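You operate a simulated robot arm through the tools that you are given. There is no shell and no other tool.

You are at the controls of a simulated robot arm. One attempt, no reset.

Task
Swap the mushroom with the card's fault for the one before the jig, then free the tray.
Fine: faulty one into the square purple box, new one stem up; lock on FREE, then clamp open; size slide to medium; tray stays in the nest.

It is judged by the outcome, as a careful person would: the job done as asked, and still so three seconds after it is handed in. It fails if anything else is knocked over, pushed out of place, dropped, spilled or broken.

Robot
A 7-joint arm with a fingered hand, fixed in place. Base frame: the origin is on the floor under the middle of its stand, x ahead of it, y to its left, z up. Units: mm, rad, N and s.
With the tool pointing down near the work surface it reaches from about 200 to 800 mm from the base axis. Its first joint turns from -1.204 to 3.002 rad. Payload 3.4 kg.
The TCP is the grasp point between the finger pads, 39 mm short of the fingertips. In the tool frame z runs along the fingers and y along their closing line. The gripper opens to 180 mm; its body begins 111 mm behind the TCP. The gripper is a hand of 3 fingers: y runs from the thumb to the fingers, the wrist lies at [0, 0, -262] in the tool frame.
Orientation is told as [roll, pitch, yaw] about the base's x, y, z axes, in that order, counted from this pose: with the fingers straight down and closing along the base's y, the tool's x points along the base's -x, its y along +y and its z along -z.

Tools
- The arm moves only by the tool servo_tool. Its argument "plan" is a list of rows, each an object of numbers (a shift or turn left out is 0): "x", "y", "z": the shift along the base's x, y, z in mm; "ax", "ay", "az": the turn, a rotation vector about the base's x, y, z in rad. In form: [{"x": .., "y": .., "z": .., "ax": .., "ay": .., "az": ..}, ...]. A call has 1 to 20 rows; each row shifts and turns the commanded pose from where the row before left it. A row lasts 0.2 s, in which the tool goes at most 50 mm and 0.15 rad; a call with a longer step from one row to the next is refused whole. A pose out of reach is approached as far as the arm can. The call stops where the force on the tool passes 40 N (or 10 N more than at its start, if that is more) or the arm is blocked; 0.2 s more then pass. In this call time passes only in rows, and 0.2 s behind the last. It gives the time, the measured TCP pose, the force on the tool (base axes), the opening and the grip force at its end, in the units of the frame above (readings bear some noise), with the torque about the TCP (base axes, N m) and any sound that the robot's microphone picked up.
- Cameras (640 x 400 px; columns grow to the right, rows downward): "scene" is fixed at [401, -667.2, 1297]; the picture's right is [0.95, -0.31, 0.00], its down [-0.26, -0.80, -0.54] and it looks along [0.17, 0.51, -0.84] (base axes); focal length 362 px, centre (320, 200). "wrist" rides on the gripper at [62, -36, -128] in the tool frame; the picture's right is [0.50, 0.87, 0.00], its down [-0.75, 0.44, -0.49] and it looks along [-0.43, 0.25, 0.87] (tool axes); focal length 226 px, centre (320, 200). There is no depth. A picture from a camera that has moved, and an enlarged one, comes with that camera's place and axes in the base frame and with its lens. The place of the scene camera against the robot may be out by one fixed shift of up to 25 mm in any direction.
- get_image(camera): a new picture of that camera. It takes no simulated time.
- slide_trunk(by): moves the trunk up (or, below 0, down) by that many mm; the arm rides with it, the base frame stays. It gives what a move gives, with no picture.
- set_fingers(finger1, finger2, thumb_bend): sets how far each is bent, from 0 (flat) to 1 (curled in); at 0.3 the hand is open as for a grip, at 0.7 the pads meet at the TCP. One left out holds its place. A second passes; each finger stops where it meets its share of the squeeze, and holds until it gets a number again. It is the only way to open and close the hand. It gives what a move gives, with no picture; readings hold the bend of each and the force on the fingers (four entries, about 0 where the hand has none), thumb and palm.
- zoom(camera, box): a new picture of the part [left, top, right, bottom] of that camera's present view, enlarged. It takes no simulated time.
- finish_job(): hands the job in; it is judged then, once.

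Nothing tells you positions but the pictures and the camera data. Unless the task says otherwise, let go and move clear before handing in.

The tools are called after ">>>" as a command line: name --argument value ..., lists and objects as JSON in quotes. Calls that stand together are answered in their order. servo_tool: Moves the arm, as the interface text tells. Its arguments: {"type":"object","properties":{"plan":{"type":"array","items":{"type":"object","properties":{"x":{"type":"number"},"y":{"type":"number"},"z":{"type":"number"},"ax":{"type":"number"},"ay":{"type":"number"},"az":{"type":"number"}}}}},"required":["plan"]} The other tools are called the same way: slide_trunk (by) moves the trunk up or down; set_fingers (finger1, finger2, thumb_bend) moves the fingers one by one; get_image (camera) takes a picture; zoom (camera, box) takes an enlarged picture of a part of a camera's view; finish_job () hands the job in.

At the start:

```text
time_s: 0.0
eef_pos: [413.7, -378.5, 975.2]
tool_rot: [0.0, 0.0, 0.0]
wrist_force: [-0.1, -0.1, -0.7]
torque: [0.02, 0.0, 0.03]
opening: 179.8
grip_force: 0.0
shape: jaw
bend: [0.3, 0.3, 0.3]
finger forces: [0.0, 0.0, 0.0, 0.0, 0.0, 0.0]
trunk travel left (down, up): [-184.0, 358.0]
```

scene: 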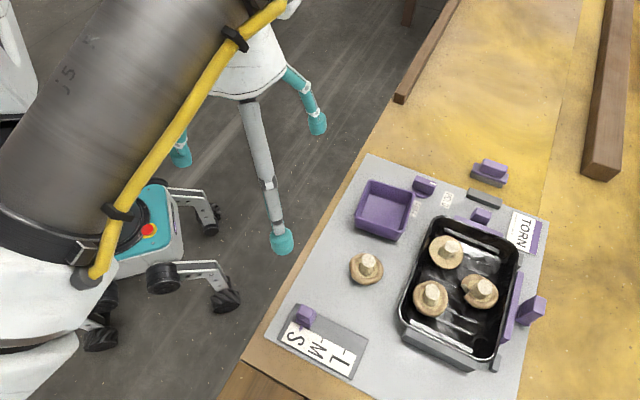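
wrist: 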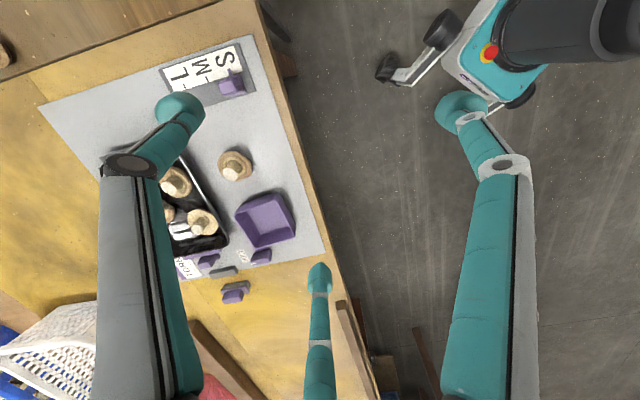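

The scene shows a grey board with a black tray holding three mushrooms, a loose mushroom in front of it, a purple box, a card reading "TORN", a size slide (L-M-S) and some purple knobs. I'll look closer before moving.

>>> zoom --camera "scene" --box '[390, 150, 560, 256]'

>>> zoom --camera "scene" --box '[380, 200, 560, 380]'

>>> zoom --camera "scene" --box '[250, 280, 410, 380]'

>>> zoom --camera "wrist" --box '[150, 30, 330, 310]'

>>> zoom --camera "scene" --box '[340, 160, 480, 250]'

```text
3.76 times, centred on (475, 203) of scene
camera zoom: at [401.0, -667.2, 1297.0], right [0.95, -0.31, 0.0], down [-0.26, -0.8, -0.54], along [0.17, 0.51, -0.84], focal length 1364 px, centre (-264, 189)
```

zoom: 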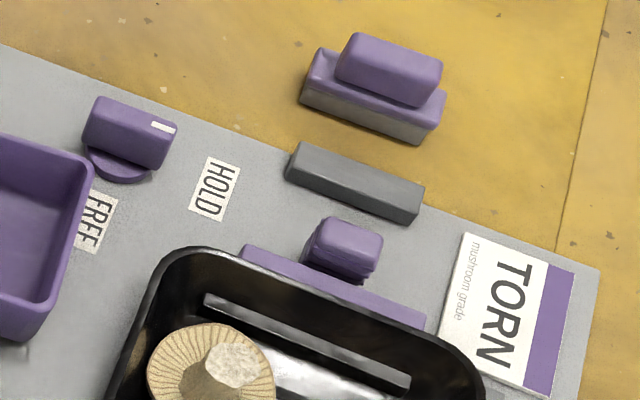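

```text
2.22 times, centred on (470, 290) of scene
camera zoom: at [401.0, -667.2, 1297.0], right [0.95, -0.31, 0.0], down [-0.26, -0.8, -0.54], along [0.17, 0.51, -0.84], focal length 805 px, centre (-13, 0)
```

zoom: 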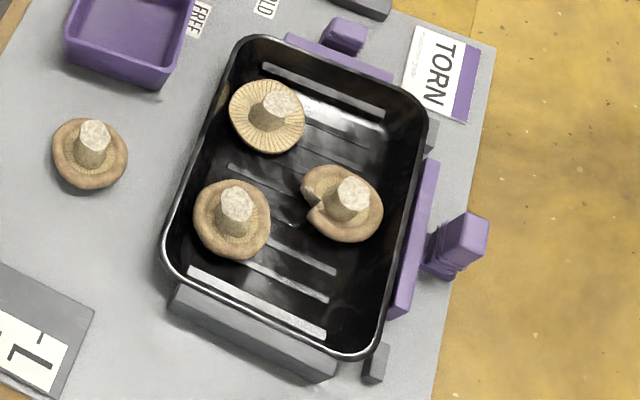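

```text
4.00 times, centred on (330, 330) of scene
camera zoom: at [401.0, -667.2, 1297.0], right [0.95, -0.31, 0.0], down [-0.26, -0.8, -0.54], along [0.17, 0.51, -0.84], focal length 1449 px, centre (280, -320)
```

zoom: 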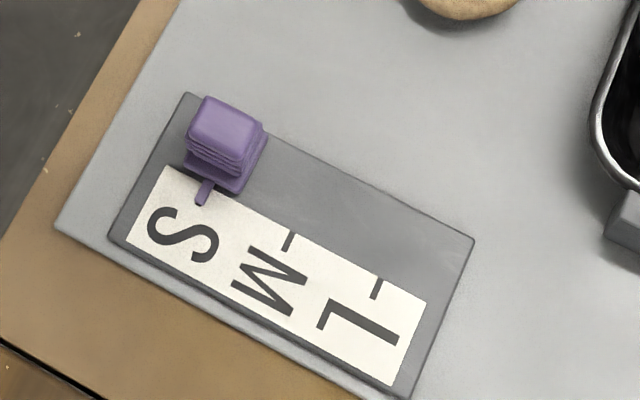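

```text
1.43 times, centred on (240, 170) of wrist
camera zoom: at [352.3, -414.6, 1103.7], right [-0.5, 0.87, 0.0], down [0.75, 0.44, 0.49], along [0.43, 0.25, -0.87], focal length 323 px, centre (434, 243)
```

zoom: 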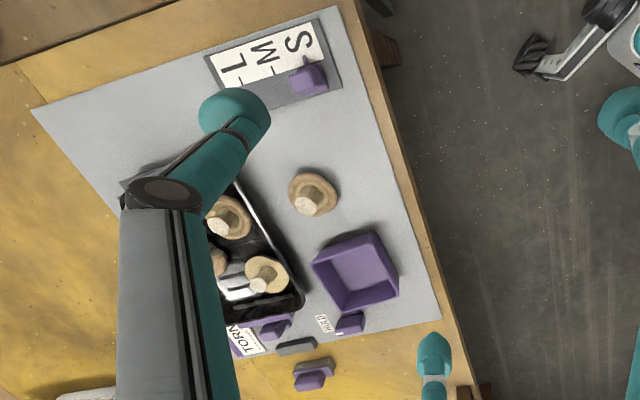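

```text
4.44 times, centred on (410, 205) of scene
camera zoom: at [401.0, -667.2, 1297.0], right [0.95, -0.31, 0.0], down [-0.26, -0.8, -0.54], along [0.17, 0.51, -0.84], focal length 1610 px, centre (-80, 178)
```

zoom: 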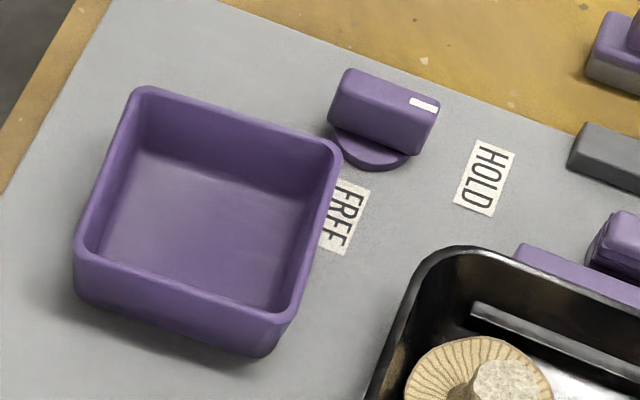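

The card says TORN, and the mushroom with the notched cap on the right of the tray looks like the torn one. The knob with the white mark sits between HOLD and FREE, and the slide pointer is at S. I'll move above the board for better wrist views and to measure positions.

>>> servo_tool --plan '[{"x": 35, "y": -25}, {"x": 35, "y": -25}, {"x": 35, "y": -25}, {"x": 30, "y": -15}]'

>>> get_image --camera "wrist"

>>> get_image --camera "scene"

```text
time_s: 1.0
eef_pos: [547.6, -466.1, 978.1]
tool_rot: [-0.005, 0.0, 0.001]
wrist_force: [1.0, -0.9, 0.2]
torque: [0.02, -0.01, -0.04]
opening: 179.8
grip_force: 0.1
shape: jaw
bend: [0.3, 0.3, 0.3]
finger forces: [0.0, 0.0, 0.1, 0.1, 0.0, 0.0]
trunk travel left (down, up): [-184.0, 358.0]
```

```text
taken
camera wrist: at [486.2, -501.9, 1106.4], right [-0.5, 0.87, 0.0], down [0.75, 0.44, 0.49], along [0.43, 0.24, -0.87], focal length 226 px, centre (320, 200)
```

wrist: 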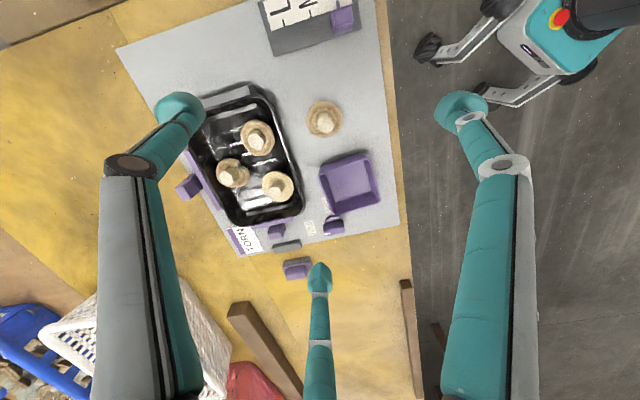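

```text
taken
```

scene: 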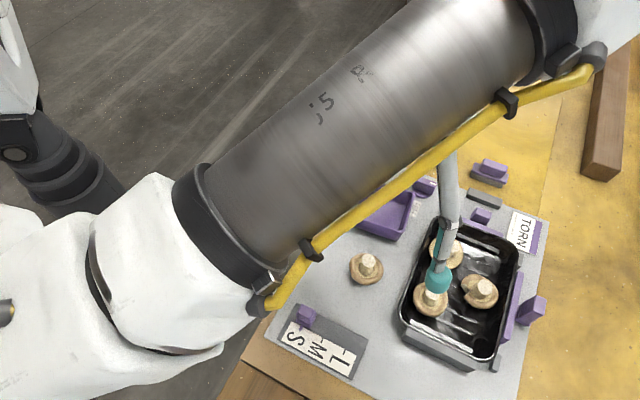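

Positions are roughly: loose mushroom (540,-467), torn mushroom (695,-558), surface near z≈710–720. Next I'll check that the arm can reach above the torn mushroom.

>>> servo_tool --plan '[{"x": 37, "y": -23}, {"x": 37, "y": -23}, {"x": 37, "y": -23}, {"x": 37, "y": -23}]'

>>> get_image --camera "wrist"

>>> get_image --camera "scene"

```text
time_s: 2.0
eef_pos: [696.6, -556.2, 978.1]
tool_rot: [-0.006, 0.0, 0.004]
wrist_force: [-0.1, -0.4, -1.1]
torque: [0.04, 0.0, -0.01]
opening: 180.1
grip_force: 0.1
shape: jaw
bend: [0.3, 0.3, 0.3]
finger forces: [0.1, 0.1, 0.0, 0.1, 0.1, 0.0]
trunk travel left (down, up): [-184.0, 358.0]
```

```text
taken
camera wrist: at [634.6, -592.1, 1105.7], right [-0.5, 0.87, -0.01], down [0.75, 0.44, 0.49], along [0.43, 0.24, -0.87], focal length 226 px, centre (320, 200)
```

wrist: 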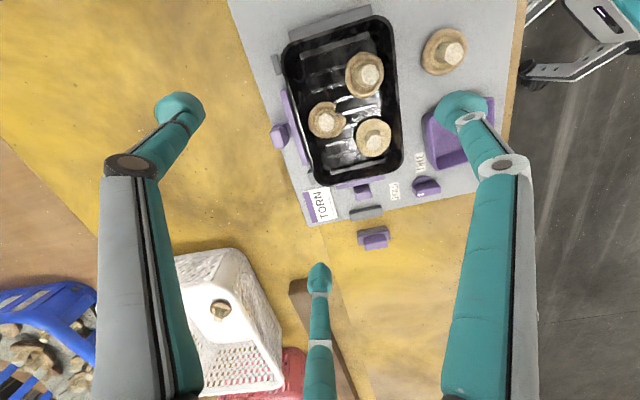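

```text
taken
```

scene: 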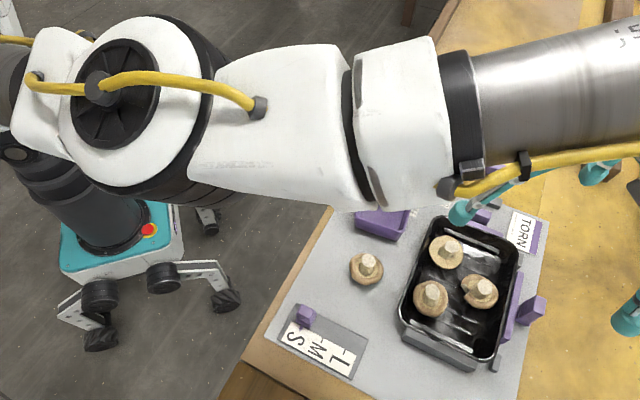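

The arm reaches above the torn mushroom, which sits under the tool axis. I'll zoom in from here to get sharper readings of the knobs, clamps and mushrooms.

>>> zoom --camera "wrist" --box '[250, 0, 490, 150]'

>>> zoom --camera "wrist" --box '[260, 100, 460, 260]'

>>> zoom --camera "scene" --box '[460, 190, 600, 380]'

```text
2.67 times, centred on (370, 75) of wrist
camera zoom: at [634.6, -592.1, 1105.7], right [-0.5, 0.87, -0.01], down [0.75, 0.44, 0.49], along [0.43, 0.24, -0.87], focal length 603 px, centre (187, 533)
```

zoom: 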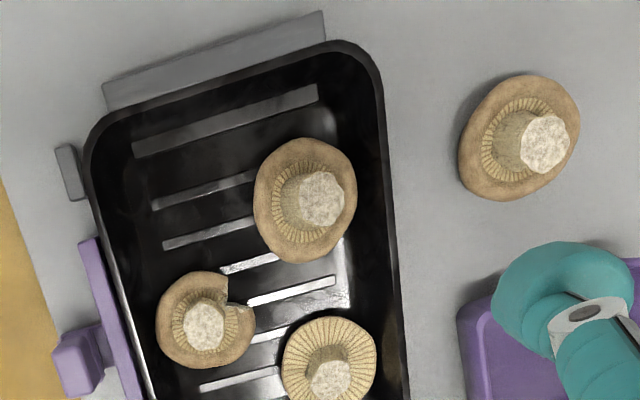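

```text
2.50 times, centred on (360, 180) of wrist
camera zoom: at [634.6, -592.1, 1105.7], right [-0.5, 0.87, -0.01], down [0.75, 0.44, 0.49], along [0.43, 0.24, -0.87], focal length 565 px, centre (220, 250)
```

zoom: 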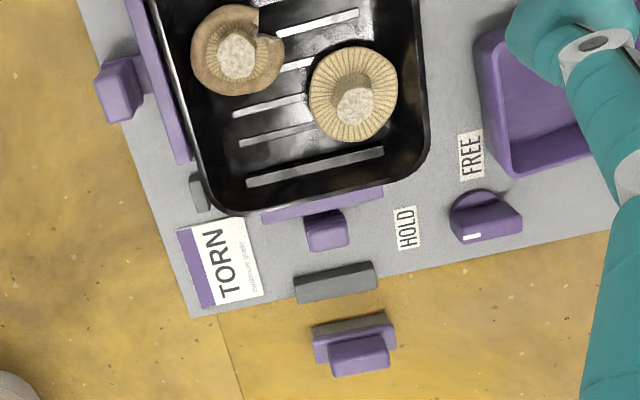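

```text
2.11 times, centred on (530, 285) of scene
camera zoom: at [401.0, -667.2, 1297.0], right [0.95, -0.31, 0.0], down [-0.26, -0.8, -0.54], along [0.17, 0.51, -0.84], focal length 763 px, centre (-122, 21)
```

zoom: 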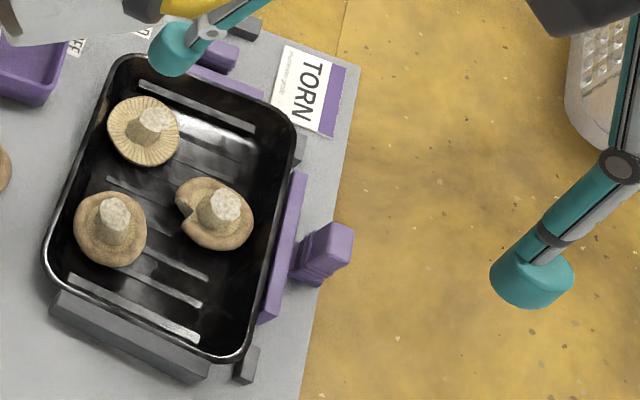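

Now I'll look more closely at the two purple plates touching the tray, the lock knob and the loose block off the board.

>>> zoom --camera "scene" --box '[490, 250, 560, 370]'

>>> zoom --camera "wrist" --box '[330, 160, 430, 260]'

>>> zoom --camera "wrist" --box '[260, 40, 340, 200]'

```text
3.33 times, centred on (525, 310) of scene
camera zoom: at [401.0, -667.2, 1297.0], right [0.95, -0.31, 0.0], down [-0.26, -0.8, -0.54], along [0.17, 0.51, -0.84], focal length 1207 px, centre (-363, -167)
```

zoom: 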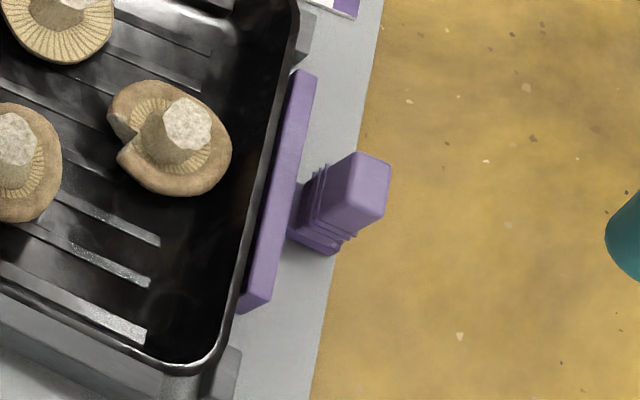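

```text
4.00 times, centred on (380, 210) of wrist
camera zoom: at [634.6, -592.1, 1105.7], right [-0.5, 0.87, -0.01], down [0.75, 0.44, 0.49], along [0.43, 0.24, -0.87], focal length 904 px, centre (80, 160)
```

zoom: 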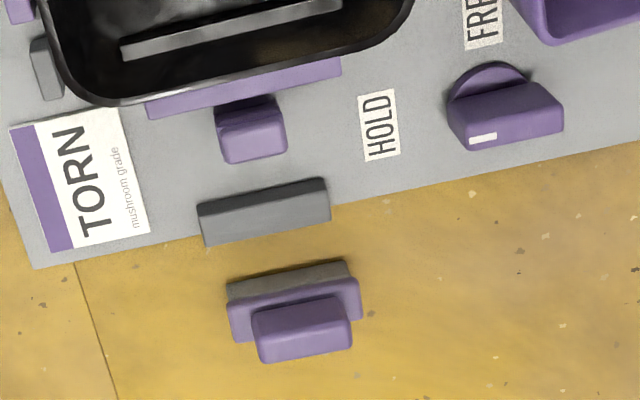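

```text
2.50 times, centred on (300, 120) of wrist
camera zoom: at [634.6, -592.1, 1105.7], right [-0.5, 0.87, -0.01], down [0.75, 0.44, 0.49], along [0.43, 0.24, -0.87], focal length 565 px, centre (370, 400)
```

zoom: 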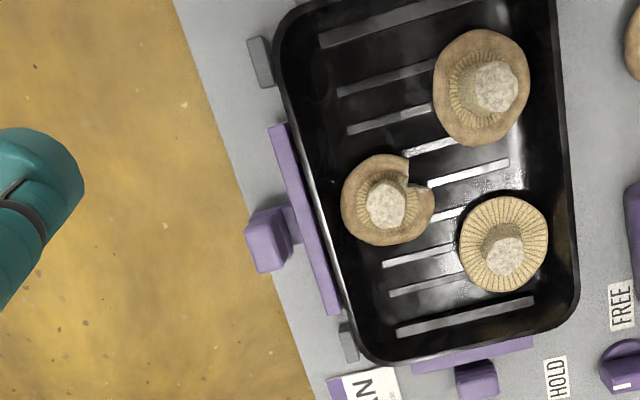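

There are two purple plates with handles touching the tray: one on the HOLD side and one on the long right side. I need to know which is the clamp, so I'll tilt the camera for a lower view.

>>> servo_tool --plan '[{"x": -33, "y": 2, "z": -18, "ax": -0.0628, "ay": 0.108}, {"x": -33, "y": 2, "z": -18, "ax": -0.0628, "ay": 0.108}, {"x": -33, "y": 2, "z": -18, "ax": -0.0628, "ay": 0.108}, {"x": -33, "y": 2, "z": -18, "ax": -0.0628, "ay": 0.108}]'

>>> get_image --camera "wrist"

>>> zoom --camera "wrist" --box '[220, 110, 420, 270]'

```text
time_s: 3.0
eef_pos: [562.8, -548.8, 907.6]
tool_rot: [-0.273, 0.427, -0.057]
wrist_force: [-0.9, 0.2, 0.5]
torque: [0.0, 0.0, -0.01]
opening: 179.9
grip_force: 0.0
shape: jaw
bend: [0.3, 0.3, 0.3]
finger forces: [0.0, 0.0, 0.0, 0.0, 0.1, 0.0]
trunk travel left (down, up): [-184.0, 358.0]
```

```text
taken
camera wrist: at [561.3, -548.8, 1053.5], right [-0.5, 0.86, -0.01], down [0.86, 0.5, 0.01], along [0.01, 0.0, -1.0], focal length 226 px, centre (320, 200)
```

wrist: 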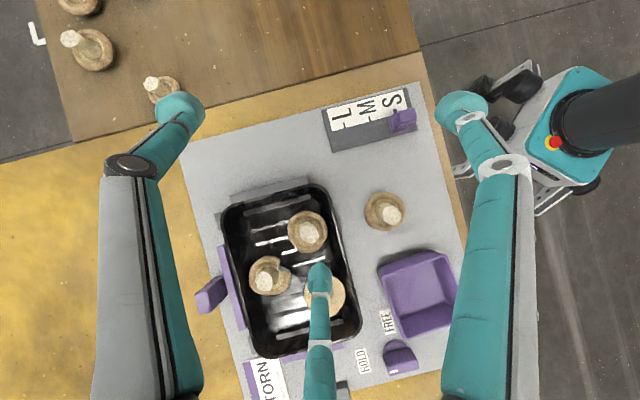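

```text
2.50 times, centred on (320, 190) of wrist
camera zoom: at [561.3, -548.8, 1053.5], right [-0.5, 0.86, -0.01], down [0.86, 0.5, 0.01], along [0.01, 0.0, -1.0], focal length 565 px, centre (320, 225)
```

zoom: 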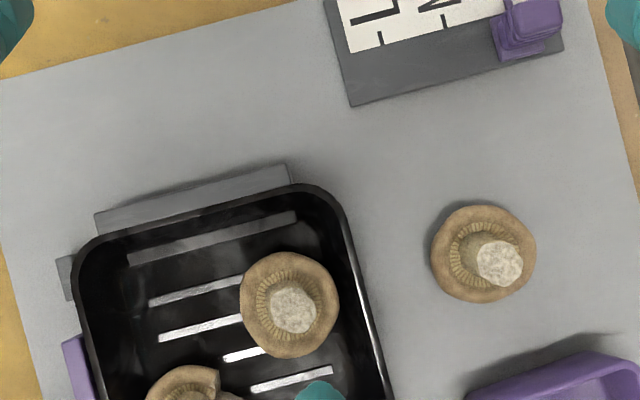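

I rotated the opposite way, but this gives a nearly vertical top view, which suits measuring. I'll zoom here to pin down the tray mushrooms, knob and plates.

>>> zoom --camera "wrist" --box '[190, 170, 350, 270]'

>>> zoom --camera "wrist" --box '[190, 230, 350, 330]'

>>> zoom --camera "wrist" --box '[320, 230, 480, 390]'

>>> zoom --camera "wrist" --box '[300, 70, 460, 170]'

```text
4.00 times, centred on (270, 220) of wrist
camera zoom: at [561.3, -548.8, 1053.5], right [-0.5, 0.86, -0.01], down [0.86, 0.5, 0.01], along [0.01, 0.0, -1.0], focal length 904 px, centre (520, 120)
```

zoom: 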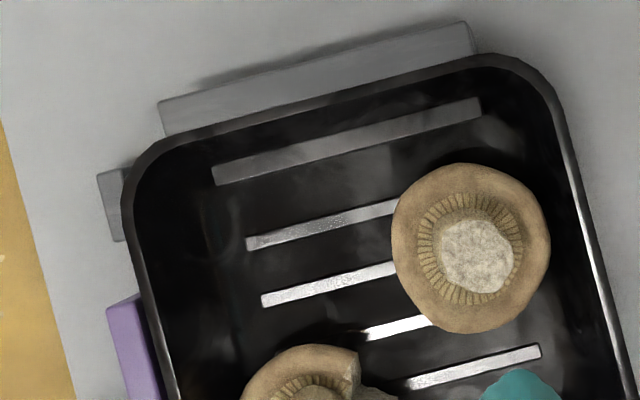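

```text
4.00 times, centred on (270, 280) of wrist
camera zoom: at [561.3, -548.8, 1053.5], right [-0.5, 0.86, -0.01], down [0.86, 0.5, 0.01], along [0.01, 0.0, -1.0], focal length 904 px, centre (520, -120)
```

zoom: 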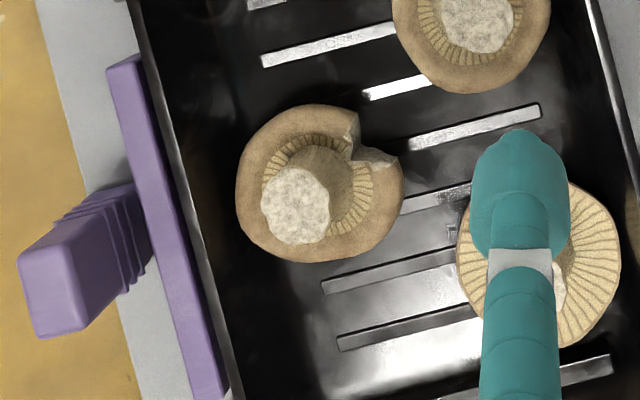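

```text
2.50 times, centred on (400, 310) of wrist
camera zoom: at [561.3, -548.8, 1053.5], right [-0.5, 0.86, -0.01], down [0.86, 0.5, 0.01], along [0.01, 0.0, -1.0], focal length 565 px, centre (120, -75)
```

zoom: 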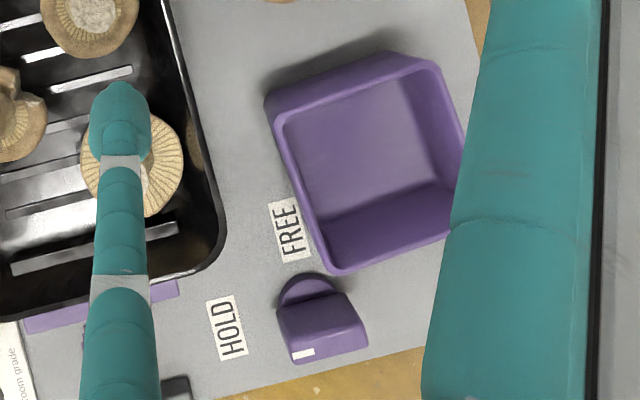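

```text
4.00 times, centred on (380, 120) of wrist
camera zoom: at [561.3, -548.8, 1053.5], right [-0.5, 0.86, -0.01], down [0.86, 0.5, 0.01], along [0.01, 0.0, -1.0], focal length 904 px, centre (80, 520)
```

zoom: 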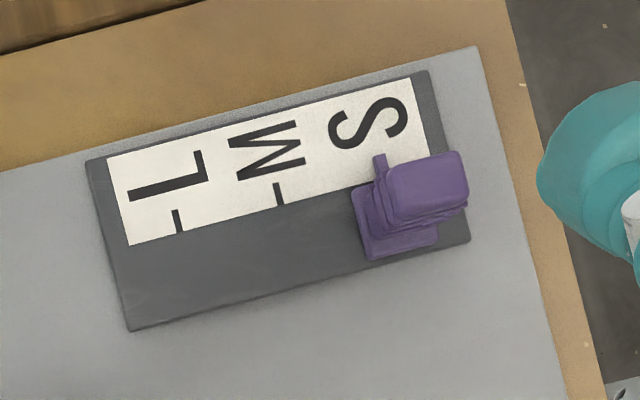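

I have good numbers: torn stem top ≈(681,-557,788), loose stem top ≈(536,-466,784), board top ≈739. Next I'll tilt the other way for an oblique look at the HOLD-side plate, the lock and the right-hand plate.

>>> servo_tool --plan '[{"ax": 0.0717, "ay": -0.1234}, {"ax": 0.0717, "ay": -0.1234}, {"ax": 0.0717, "ay": -0.1234}, {"ax": 0.0717, "ay": -0.1234}, {"ax": 0.0717, "ay": -0.1234}, {"ax": 0.0717, "ay": -0.1234}, {"ax": 0.0717, "ay": -0.1234}]'

>>> get_image --camera "wrist"

>>> zoom --camera "wrist" --box '[220, 110, 420, 270]'

```text
time_s: 4.6
eef_pos: [563.2, -548.5, 907.5]
tool_rot: [0.263, -0.432, -0.06]
wrist_force: [-0.4, 0.2, 1.0]
torque: [0.02, -0.02, 0.0]
opening: 179.8
grip_force: 0.1
shape: jaw
bend: [0.3, 0.3, 0.3]
finger forces: [0.1, 0.0, 0.1, 0.1, 0.0, 0.0]
trunk travel left (down, up): [-184.0, 358.0]
```

```text
taken
camera wrist: at [455.3, -610.5, 984.5], right [-0.5, 0.87, 0.0], down [0.46, 0.27, 0.85], along [0.74, 0.42, -0.53], focal length 226 px, centre (320, 200)
```

wrist: 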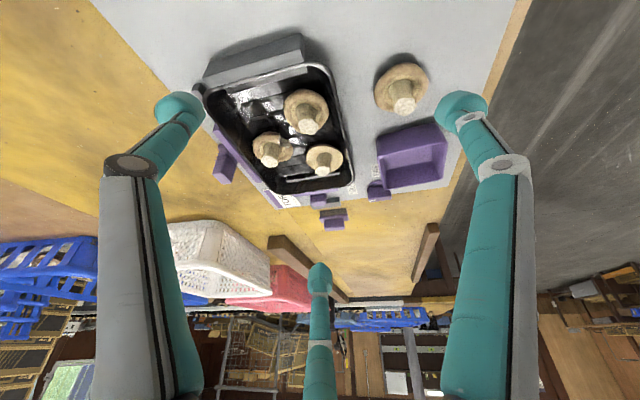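

```text
2.50 times, centred on (320, 190) of wrist
camera zoom: at [455.3, -610.5, 984.5], right [-0.5, 0.87, 0.0], down [0.46, 0.27, 0.85], along [0.74, 0.42, -0.53], focal length 565 px, centre (320, 225)
```

zoom: 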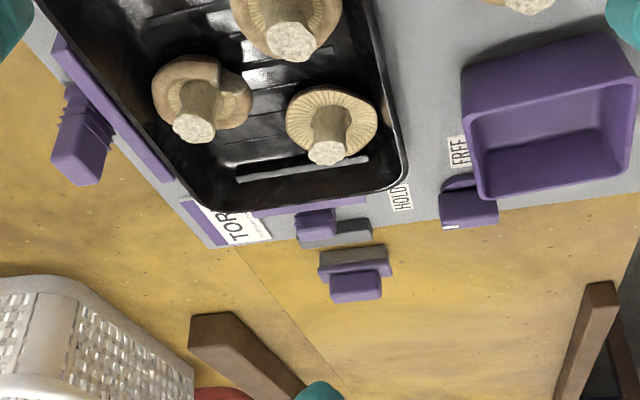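

Still too far to judge the mechanism, so I'll move in closer with the same tilt while staying above everything.

>>> servo_tool --plan '[{"x": 30, "y": 25, "z": -8}, {"x": 35, "y": 25, "z": -8}, {"x": 35, "y": 25, "z": -8}]'

>>> get_image --camera "wrist"

>>> zoom --camera "wrist" --box '[200, 100, 440, 250]'

```text
time_s: 5.4
eef_pos: [662.9, -473.6, 879.7]
tool_rot: [0.264, -0.425, -0.063]
wrist_force: [0.4, 0.0, -0.3]
torque: [0.02, 0.03, 0.01]
opening: 179.7
grip_force: 0.0
shape: jaw
bend: [0.3, 0.3, 0.3]
finger forces: [0.0, 0.0, 0.0, 0.0, 0.0, 0.1]
trunk travel left (down, up): [-184.0, 358.0]
```

```text
taken
camera wrist: at [554.7, -535.6, 957.6], right [-0.5, 0.87, 0.0], down [0.46, 0.27, 0.85], along [0.74, 0.42, -0.53], focal length 226 px, centre (320, 200)
```

wrist: 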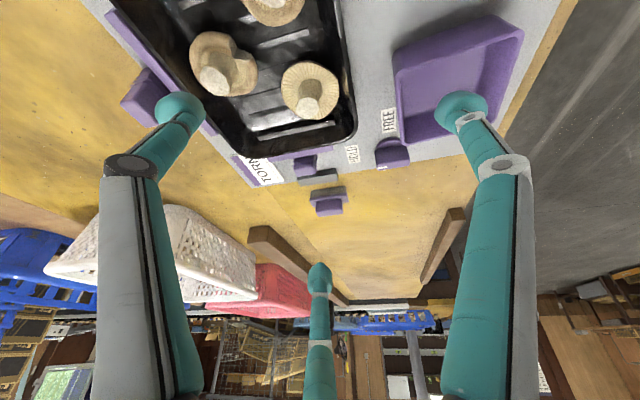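

```text
2.67 times, centred on (320, 175) of wrist
camera zoom: at [554.7, -535.6, 957.6], right [-0.5, 0.87, 0.0], down [0.46, 0.27, 0.85], along [0.74, 0.42, -0.53], focal length 603 px, centre (320, 267)
```

zoom: 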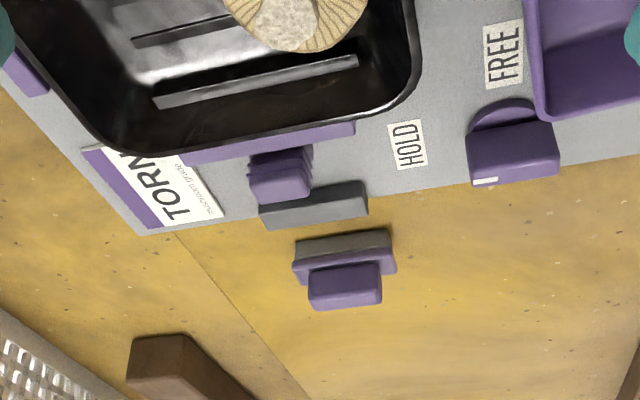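

The HOLD-side plate has a handle with a travel stop behind it and sits opposite the fixed grey fence, so it's probably the clamp. I'll check the tray's left side for a fence and test the yaw range at the same time.

>>> servo_tool --plan '[{"x": -17, "y": 16, "z": 2, "az": -0.1455}, {"x": -17, "y": 16, "z": 2, "az": -0.1455}, {"x": -17, "y": 16, "z": 2, "az": -0.1455}, {"x": -17, "y": 16, "z": 2, "az": -0.1455}, {"x": -17, "y": 16, "z": 2, "az": -0.1455}, {"x": -17, "y": 16, "z": 2, "az": -0.1455}, {"x": -17, "y": 16, "z": 2, "az": -0.1455}, {"x": -17, "y": 16, "z": 2, "az": -0.1455}, {"x": -17, "y": 16, "z": 2, "az": -0.1455}]'

>>> get_image --camera "wrist"

>>> zoom --camera "wrist" --box '[200, 80, 440, 230]'

```text
time_s: 7.4
eef_pos: [555.4, -449.1, 830.7]
tool_rot: [0.268, -0.425, -1.364]
wrist_force: [0.7, 0.9, 1.3]
torque: [0.0, 0.03, -0.03]
opening: 179.9
grip_force: 0.1
shape: jaw
bend: [0.3, 0.3, 0.3]
finger forces: [0.0, 0.0, 0.0, 0.0, 0.1, 0.0]
out of reach, approached as far as the arm can: row 7, 8, 9
trunk travel left (down, up): [-184.0, 358.0]
```

```text
taken
camera wrist: at [467.4, -361.8, 908.5], right [0.7, 0.71, 0.0], down [0.37, -0.37, 0.85], along [0.6, -0.6, -0.53], focal length 226 px, centre (320, 200)
```

wrist: 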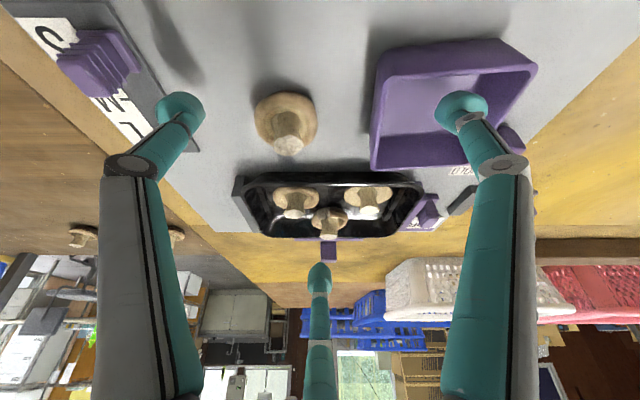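

```text
2.67 times, centred on (320, 155) of wrist
camera zoom: at [467.4, -361.8, 908.5], right [0.7, 0.71, 0.0], down [0.37, -0.37, 0.85], along [0.6, -0.6, -0.53], focal length 603 px, centre (320, 320)
```

zoom: 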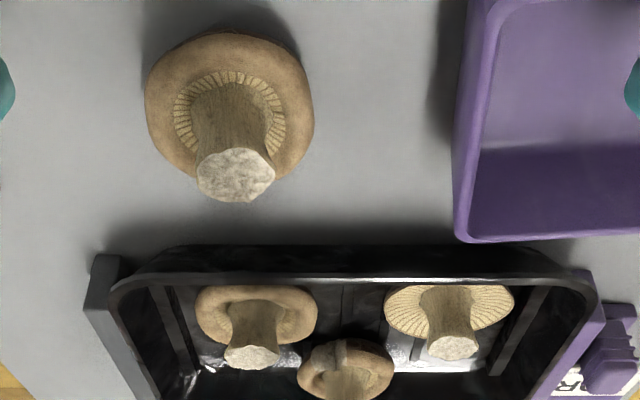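

There is no fence on the tray's left side, so the HOLD-side plate facing the grey fence is the clamping pair. The arm reached a limit in this yawed, tilted pose, so I'll rise carefully and undo the tilt.

>>> servo_tool --plan '[{"z": 30}, {"z": 30}]'

```text
time_s: 8.0
eef_pos: [564.3, -473.2, 875.8]
tool_rot: [0.263, -0.428, -1.365]
wrist_force: [1.0, 0.3, 0.5]
torque: [-0.02, 0.02, 0.01]
opening: 179.9
grip_force: 0.0
shape: jaw
bend: [0.3, 0.3, 0.3]
finger forces: [0.1, 0.1, 0.1, 0.0, 0.0, 0.0]
out of reach, approached as far as the arm can: row 1, 2
trunk travel left (down, up): [-184.0, 358.0]
```

>>> servo_tool --plan '[{"ax": 0.088, "ay": 0.0885}, {"ax": 0.088, "ay": 0.0885}, {"ax": 0.088, "ay": 0.0885}, {"ax": 0.088, "ay": 0.0885}]'

>>> get_image --camera "wrist"

>>> get_image --camera "scene"

```text
time_s: 9.0
eef_pos: [567.2, -476.1, 876.1]
tool_rot: [-0.007, 0.0, -1.31]
wrist_force: [0.1, -0.5, -0.1]
torque: [-0.02, -0.02, 0.02]
opening: 179.9
grip_force: 0.0
shape: jaw
bend: [0.3, 0.3, 0.3]
finger forces: [0.0, 0.0, 0.1, 0.0, 0.0, 0.0]
out of reach, approached as far as the arm can: row 1
trunk travel left (down, up): [-184.0, 358.0]
```

```text
taken
camera wrist: at [517.5, -426.0, 1003.4], right [0.71, 0.71, -0.01], down [0.62, -0.62, 0.49], along [0.34, -0.35, -0.87], focal length 226 px, centre (320, 200)
```

wrist: 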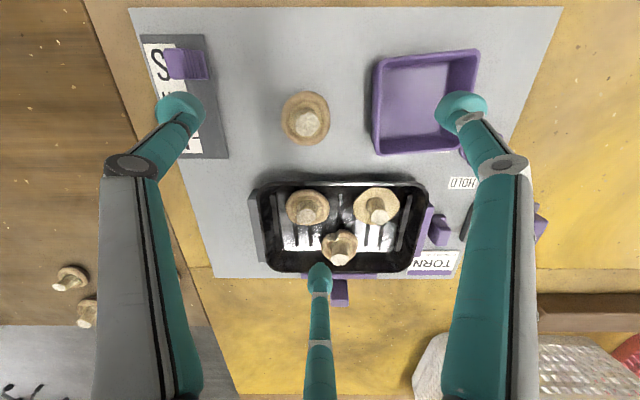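

```text
taken
```

scene: 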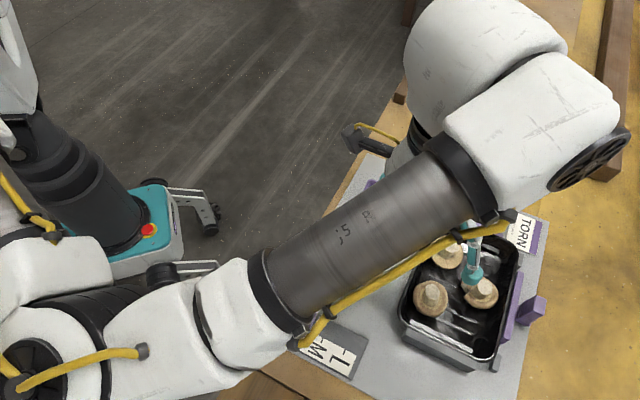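

The tool is vertical again at yaw −1.31, aligned with the board axes. I'll close the fingers in free air here to see the hand's shape when pinching.

>>> set_fingers --finger1 0.62 --finger2 0.62 --thumb_bend 0.62

>>> get_image --camera "wrist"

>>> zoom --camera "scene" --box '[420, 180, 540, 320]'

```text
time_s: 10.0
eef_pos: [566.6, -477.1, 876.6]
tool_rot: [-0.008, -0.001, -1.309]
wrist_force: [0.0, 0.2, -0.4]
torque: [-0.01, 0.01, 0.01]
opening: 26.5
grip_force: 0.0
shape: fingers
bend: [0.62, 0.62, 0.62]
finger forces: [0.0, 0.0, 0.1, 0.0, 0.0, 0.0]
trunk travel left (down, up): [-184.0, 358.0]
```

```text
taken
camera wrist: at [517.2, -425.7, 1003.4], right [0.71, 0.71, -0.01], down [0.62, -0.61, 0.49], along [0.34, -0.35, -0.87], focal length 226 px, centre (320, 200)
```

wrist: 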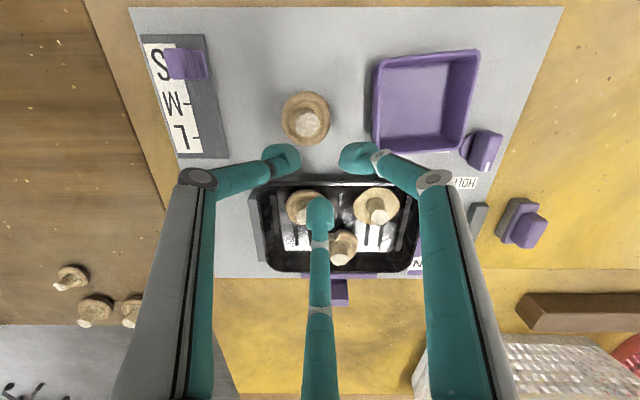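

```text
2.86 times, centred on (480, 250) of scene
camera zoom: at [401.0, -667.2, 1297.0], right [0.95, -0.31, 0.0], down [-0.26, -0.8, -0.54], along [0.17, 0.51, -0.84], focal length 1035 px, centre (-137, 57)
```

zoom: 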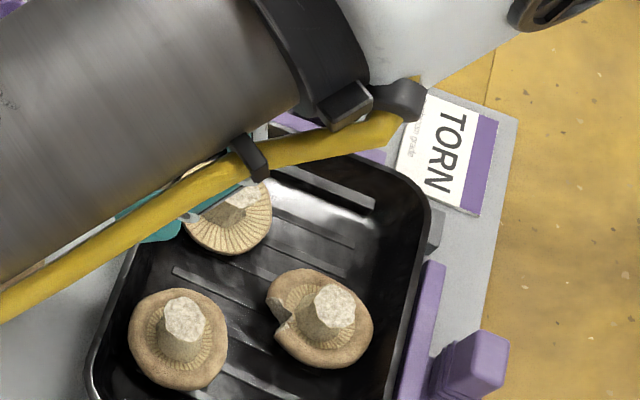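

The closed fingers point nearly straight down with tips about 39 mm below the TCP, so stems can be gripped from above with the tips just over the cap. I'll go above the torn mushroom with a yaw of about −0.26, which keeps the fingers off the tray wall and the neighbouring mushrooms.

>>> servo_tool --plan '[{"x": 16, "y": -11, "z": 4, "az": 0.15}, {"x": 16, "y": -11, "z": 4, "az": 0.15}, {"x": 16, "y": -11, "z": 4, "az": 0.15}, {"x": 16, "y": -12, "z": 4, "az": 0.15}, {"x": 16, "y": -12, "z": 4, "az": 0.15}, {"x": 17, "y": -12, "z": 4, "az": 0.15}, {"x": 17, "y": -12, "z": 4, "az": 0.15}]'

>>> set_fingers --finger1 0.58 --finger2 0.58 --thumb_bend 0.58

>>> get_image --camera "wrist"

>>> zoom --camera "wrist" --box '[240, 60, 400, 220]'

>>> get_image --camera "scene"

```text
time_s: 11.6
eef_pos: [682.2, -557.0, 904.1]
tool_rot: [-0.005, -0.002, -0.256]
wrist_force: [0.8, -0.2, -1.3]
torque: [0.04, 0.01, -0.01]
opening: 26.4
grip_force: 0.0
shape: fingers
bend: [0.62, 0.62, 0.62]
finger forces: [0.0, 0.1, 0.1, 0.0, 0.0, 0.0]
trunk travel left (down, up): [-184.0, 358.0]
```

```text
time_s: 12.6
eef_pos: [681.9, -557.2, 903.1]
tool_rot: [-0.006, -0.002, -0.259]
wrist_force: [0.3, -0.2, 0.0]
torque: [-0.01, 0.0, -0.02]
opening: 44.7
grip_force: 0.1
shape: fingers
bend: [0.57, 0.57, 0.57]
finger forces: [0.0, 0.0, 0.1, 0.0, 0.0, 0.1]
trunk travel left (down, up): [-184.0, 358.0]
```

```text
taken
camera wrist: at [613.4, -575.6, 1031.1], right [-0.26, 0.97, 0.0], down [0.84, 0.23, 0.49], along [0.48, 0.12, -0.87], focal length 226 px, centre (320, 200)
```

wrist: 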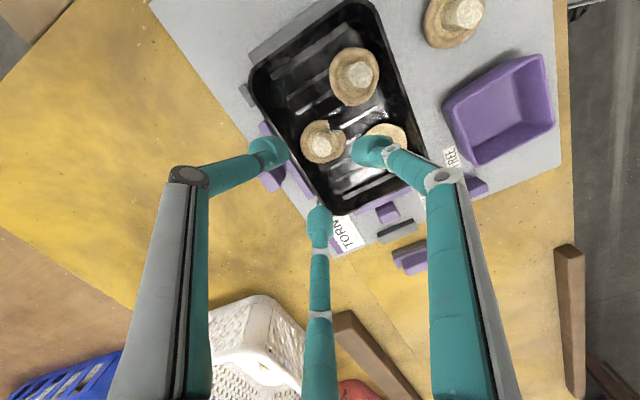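

```text
2.50 times, centred on (320, 140) of wrist
camera zoom: at [613.4, -575.6, 1031.1], right [-0.26, 0.97, 0.0], down [0.84, 0.23, 0.49], along [0.48, 0.12, -0.87], focal length 565 px, centre (320, 350)
```

zoom: 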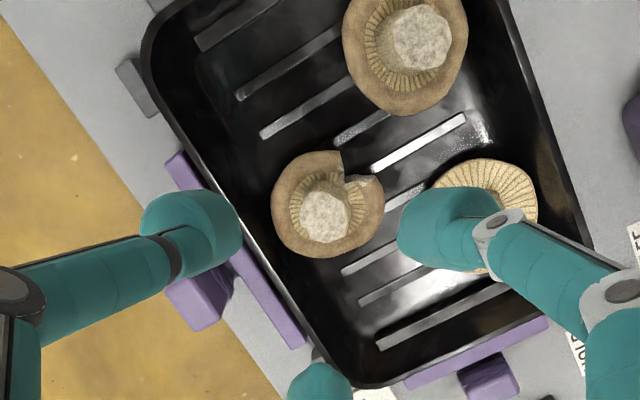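

```text
taken
```

scene: 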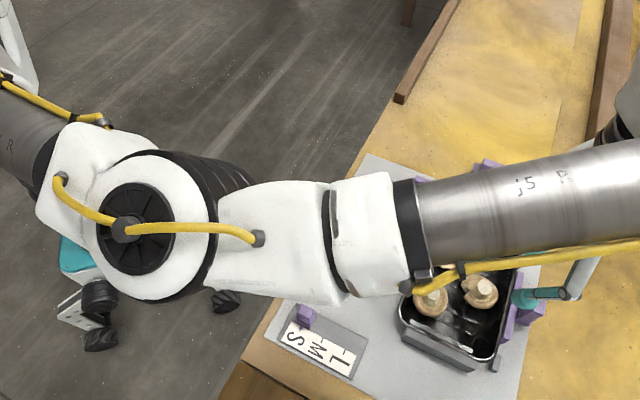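

The torn mushroom's stem is within a few millimetres of the tool axis. I'll descend in stages with the fingers slightly open.

>>> servo_tool --plan '[{"x": -1.5, "z": -35}, {"z": -35}]'

>>> get_image --camera "wrist"

>>> zoom --camera "scene" --box '[400, 220, 560, 350]'

```text
time_s: 13.2
eef_pos: [682.5, -556.5, 833.0]
tool_rot: [-0.004, -0.001, -0.259]
wrist_force: [0.3, 0.4, -0.4]
torque: [-0.01, -0.02, 0.02]
opening: 44.7
grip_force: 0.0
shape: fingers
bend: [0.57, 0.57, 0.57]
finger forces: [0.1, 0.0, 0.1, 0.0, 0.0, 0.1]
trunk travel left (down, up): [-184.0, 358.0]
```

```text
taken
camera wrist: at [612.1, -575.6, 961.0], right [-0.26, 0.97, 0.0], down [0.84, 0.23, 0.49], along [0.48, 0.12, -0.87], focal length 226 px, centre (320, 200)
```

wrist: 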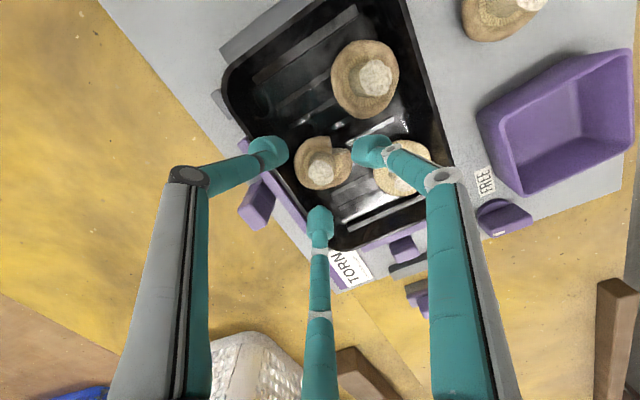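

```text
3.08 times, centred on (480, 285) of scene
camera zoom: at [401.0, -667.2, 1297.0], right [0.95, -0.31, 0.0], down [-0.26, -0.8, -0.54], along [0.17, 0.51, -0.84], focal length 1114 px, centre (-172, -62)
```

zoom: 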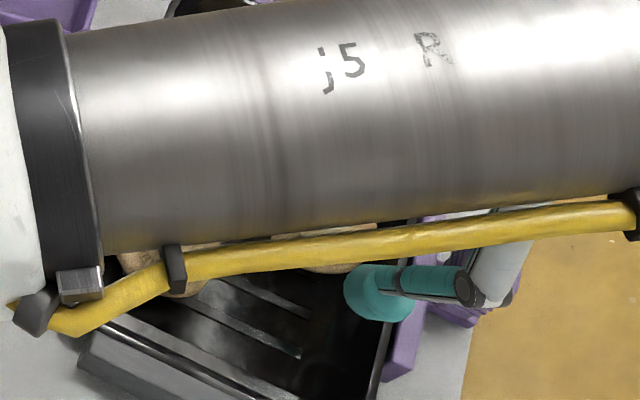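

>>> zoom --camera "wrist" --box '[260, 120, 400, 240]'

```text
3.33 times, centred on (330, 180) of wrist
camera zoom: at [612.1, -575.6, 961.0], right [-0.26, 0.97, 0.0], down [0.84, 0.23, 0.49], along [0.48, 0.12, -0.87], focal length 754 px, centre (287, 267)
```

zoom: 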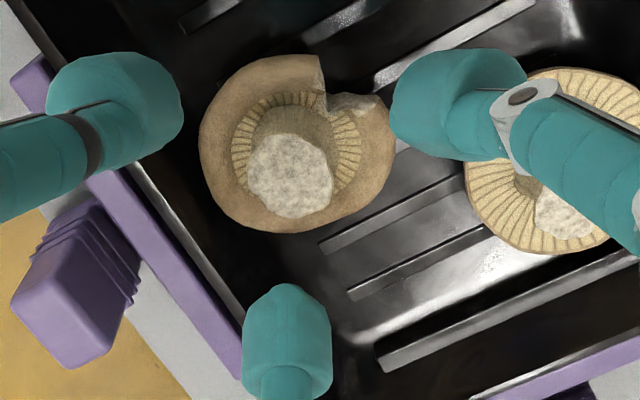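

The stem is centred to within about 1 mm. I'll lower in small steps and watch the force as the tips approach the cap.

>>> servo_tool --plan '[{"x": -0.5, "z": -8}, {"z": -8}]'

>>> zoom --camera "wrist" --box '[260, 120, 400, 240]'

```text
time_s: 13.8
eef_pos: [679.7, -557.3, 817.9]
tool_rot: [-0.004, -0.002, -0.26]
wrist_force: [-0.2, -0.7, 0.0]
torque: [-0.04, -0.03, 0.0]
opening: 44.8
grip_force: 0.0
shape: fingers
bend: [0.57, 0.57, 0.57]
finger forces: [0.0, 0.1, 0.0, 0.0, 0.0, 0.1]
trunk travel left (down, up): [-184.0, 358.0]
```

```text
3.33 times, centred on (330, 180) of wrist
camera zoom: at [610.7, -575.3, 944.9], right [-0.26, 0.97, -0.01], down [0.84, 0.23, 0.49], along [0.47, 0.12, -0.87], focal length 754 px, centre (287, 267)
```

zoom: 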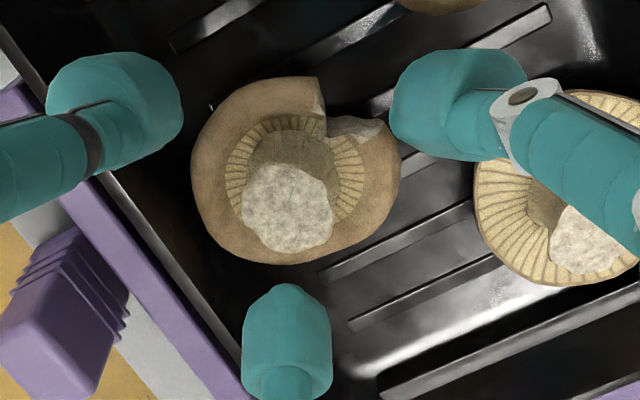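

>>> servo_tool --plan '[{"z": -6}, {"z": -4}]'

>>> zoom --camera "wrist" --box '[260, 120, 400, 240]'

```text
time_s: 14.4
eef_pos: [680.4, -558.0, 806.4]
tool_rot: [-0.005, -0.001, -0.261]
wrist_force: [0.1, -0.2, 0.8]
torque: [0.01, 0.01, -0.03]
opening: 44.6
grip_force: 0.0
shape: fingers
bend: [0.57, 0.57, 0.57]
finger forces: [0.1, 0.2, 0.0, 0.0, 0.1, 0.1]
trunk travel left (down, up): [-184.0, 358.0]
```

```text
3.33 times, centred on (330, 180) of wrist
camera zoom: at [610.7, -575.7, 935.2], right [-0.26, 0.97, 0.0], down [0.84, 0.23, 0.49], along [0.48, 0.12, -0.87], focal length 754 px, centre (287, 267)
```

zoom: 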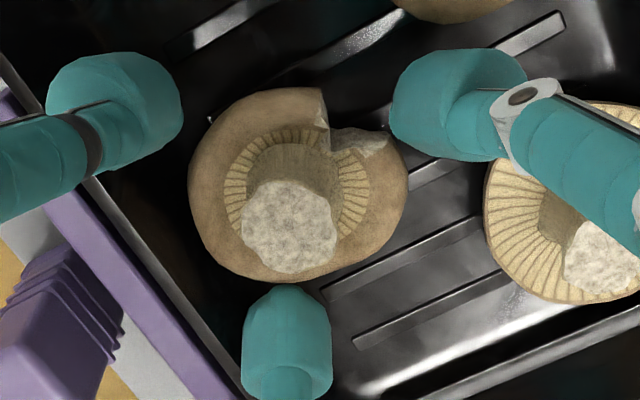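

>>> set_fingers --finger1 0.62 --finger2 0.62 --thumb_bend 0.62

>>> zoom --camera "wrist" --box '[260, 120, 400, 240]'

```text
time_s: 15.4
eef_pos: [680.3, -557.7, 807.6]
tool_rot: [-0.005, -0.001, -0.26]
wrist_force: [0.6, 0.5, 0.7]
torque: [0.01, 0.01, 0.0]
opening: 35.1
grip_force: 2.8
shape: fingers
bend: [0.59, 0.59, 0.6]
finger forces: [2.3, 2.5, 0.0, 0.1, 2.2, 0.0]
trunk travel left (down, up): [-184.0, 358.0]
```

```text
3.33 times, centred on (330, 180) of wrist
camera zoom: at [610.7, -575.8, 935.3], right [-0.26, 0.97, 0.0], down [0.84, 0.23, 0.49], along [0.48, 0.12, -0.87], focal length 754 px, centre (287, 267)
```

zoom: 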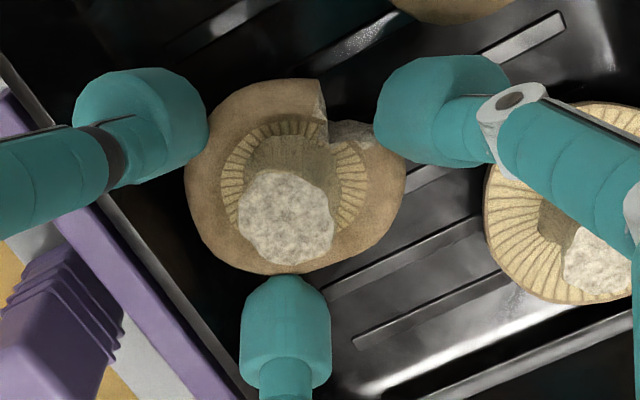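

The fingertips met the cap's rim, so they reach lower than I assumed (about 49 mm below the TCP). I'll reopen slightly, rise about 9 mm and close on the stem instead.

>>> set_fingers --finger1 0.57 --finger2 0.57 --thumb_bend 0.57

>>> servo_tool --plan '[{"z": 5}, {"z": 4}]'

>>> set_fingers --finger1 0.63 --finger2 0.63 --thumb_bend 0.63

>>> zoom --camera "wrist" --box '[260, 120, 400, 240]'

```text
time_s: 16.4
eef_pos: [679.4, -557.8, 807.3]
tool_rot: [-0.004, -0.003, -0.259]
wrist_force: [0.2, -0.4, 0.2]
torque: [-0.01, 0.0, -0.03]
opening: 48.6
grip_force: 0.1
shape: fingers
bend: [0.56, 0.56, 0.56]
finger forces: [0.0, 0.0, 0.0, 0.0, 0.0, 0.0]
trunk travel left (down, up): [-184.0, 358.0]
```

```text
time_s: 17.0
eef_pos: [680.1, -556.5, 815.8]
tool_rot: [-0.004, -0.002, -0.261]
wrist_force: [0.2, -0.6, -1.0]
torque: [-0.01, -0.02, 0.0]
opening: 48.4
grip_force: 0.1
shape: fingers
bend: [0.56, 0.56, 0.56]
finger forces: [0.0, 0.0, 0.1, 0.1, 0.1, 0.0]
trunk travel left (down, up): [-184.0, 358.0]
```

```text
time_s: 18.0
eef_pos: [680.3, -557.0, 816.1]
tool_rot: [-0.005, -0.002, -0.259]
wrist_force: [-0.7, 0.2, -0.4]
torque: [0.01, -0.01, 0.04]
opening: 22.3
grip_force: 0.0
shape: fingers
bend: [0.63, 0.63, 0.63]
finger forces: [0.0, 0.1, 0.1, 0.1, 0.1, 0.0]
trunk travel left (down, up): [-184.0, 358.0]
```

```text
3.33 times, centred on (330, 180) of wrist
camera zoom: at [610.8, -575.9, 943.9], right [-0.26, 0.97, 0.0], down [0.84, 0.23, 0.49], along [0.48, 0.12, -0.87], focal length 754 px, centre (287, 267)
```

zoom: 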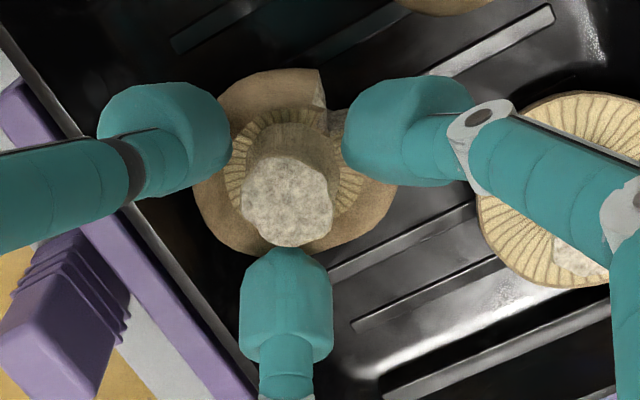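

The tips are now above the rim and close to the stem. I'll close onto the stem.

>>> set_fingers --finger1 0.68 --finger2 0.68 --thumb_bend 0.68

>>> zoom --camera "wrist" --box '[260, 120, 400, 240]'

```text
time_s: 19.0
eef_pos: [680.9, -557.6, 815.6]
tool_rot: [-0.004, -0.002, -0.26]
wrist_force: [0.0, -0.5, -0.1]
torque: [0.0, -0.01, 0.02]
opening: 11.1
grip_force: 3.1
shape: fingers
bend: [0.66, 0.66, 0.66]
finger forces: [2.2, 2.0, 0.1, 0.0, 2.2, 0.0]
trunk travel left (down, up): [-184.0, 358.0]
```

```text
3.33 times, centred on (330, 180) of wrist
camera zoom: at [610.8, -575.9, 943.8], right [-0.26, 0.97, 0.0], down [0.84, 0.23, 0.49], along [0.48, 0.12, -0.87], focal length 754 px, centre (287, 267)
```

zoom: 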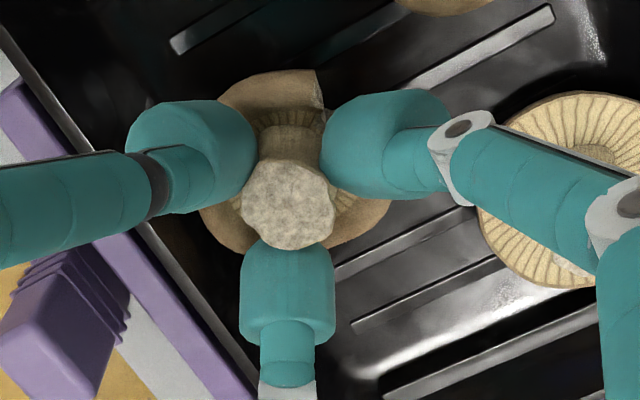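

The fingers hold the stem with about 2 N each. I'll lift gently and check that the mushroom comes along.

>>> servo_tool --plan '[{"z": 6}, {"z": 10}, {"z": 15}, {"z": 20}]'

>>> get_image --camera "wrist"

```text
time_s: 20.0
eef_pos: [682.2, -556.8, 868.1]
tool_rot: [-0.005, -0.004, -0.262]
wrist_force: [-0.2, 0.2, -0.1]
torque: [0.05, -0.01, -0.02]
opening: 11.1
grip_force: 2.9
shape: fingers
bend: [0.66, 0.66, 0.66]
finger forces: [2.2, 2.0, 0.0, 0.1, 2.3, 0.0]
trunk travel left (down, up): [-184.0, 358.0]
```

```text
taken
camera wrist: at [611.7, -575.6, 995.7], right [-0.26, 0.97, -0.01], down [0.84, 0.23, 0.49], along [0.48, 0.12, -0.87], focal length 226 px, centre (320, 200)
```

wrist: 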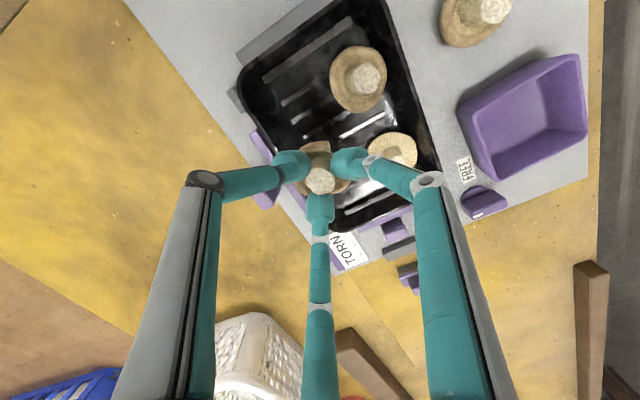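

The torn mushroom is held securely. I'll zoom to locate the purple box precisely.

>>> zoom --camera "wrist" --box '[430, 30, 610, 230]'

```text
2.00 times, centred on (520, 130) of wrist
camera zoom: at [611.7, -575.6, 995.7], right [-0.26, 0.97, -0.01], down [0.84, 0.23, 0.49], along [0.48, 0.12, -0.87], focal length 452 px, centre (-80, 340)
```

zoom: 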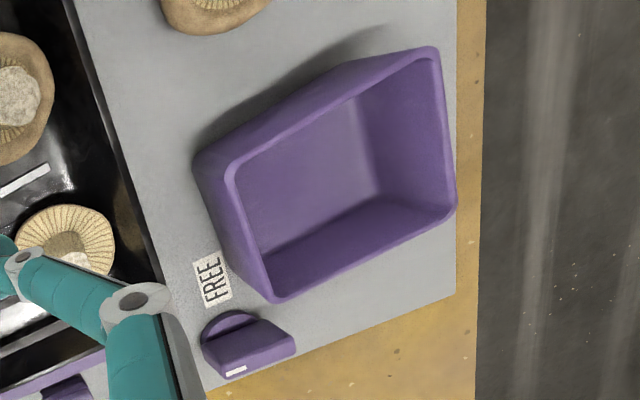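

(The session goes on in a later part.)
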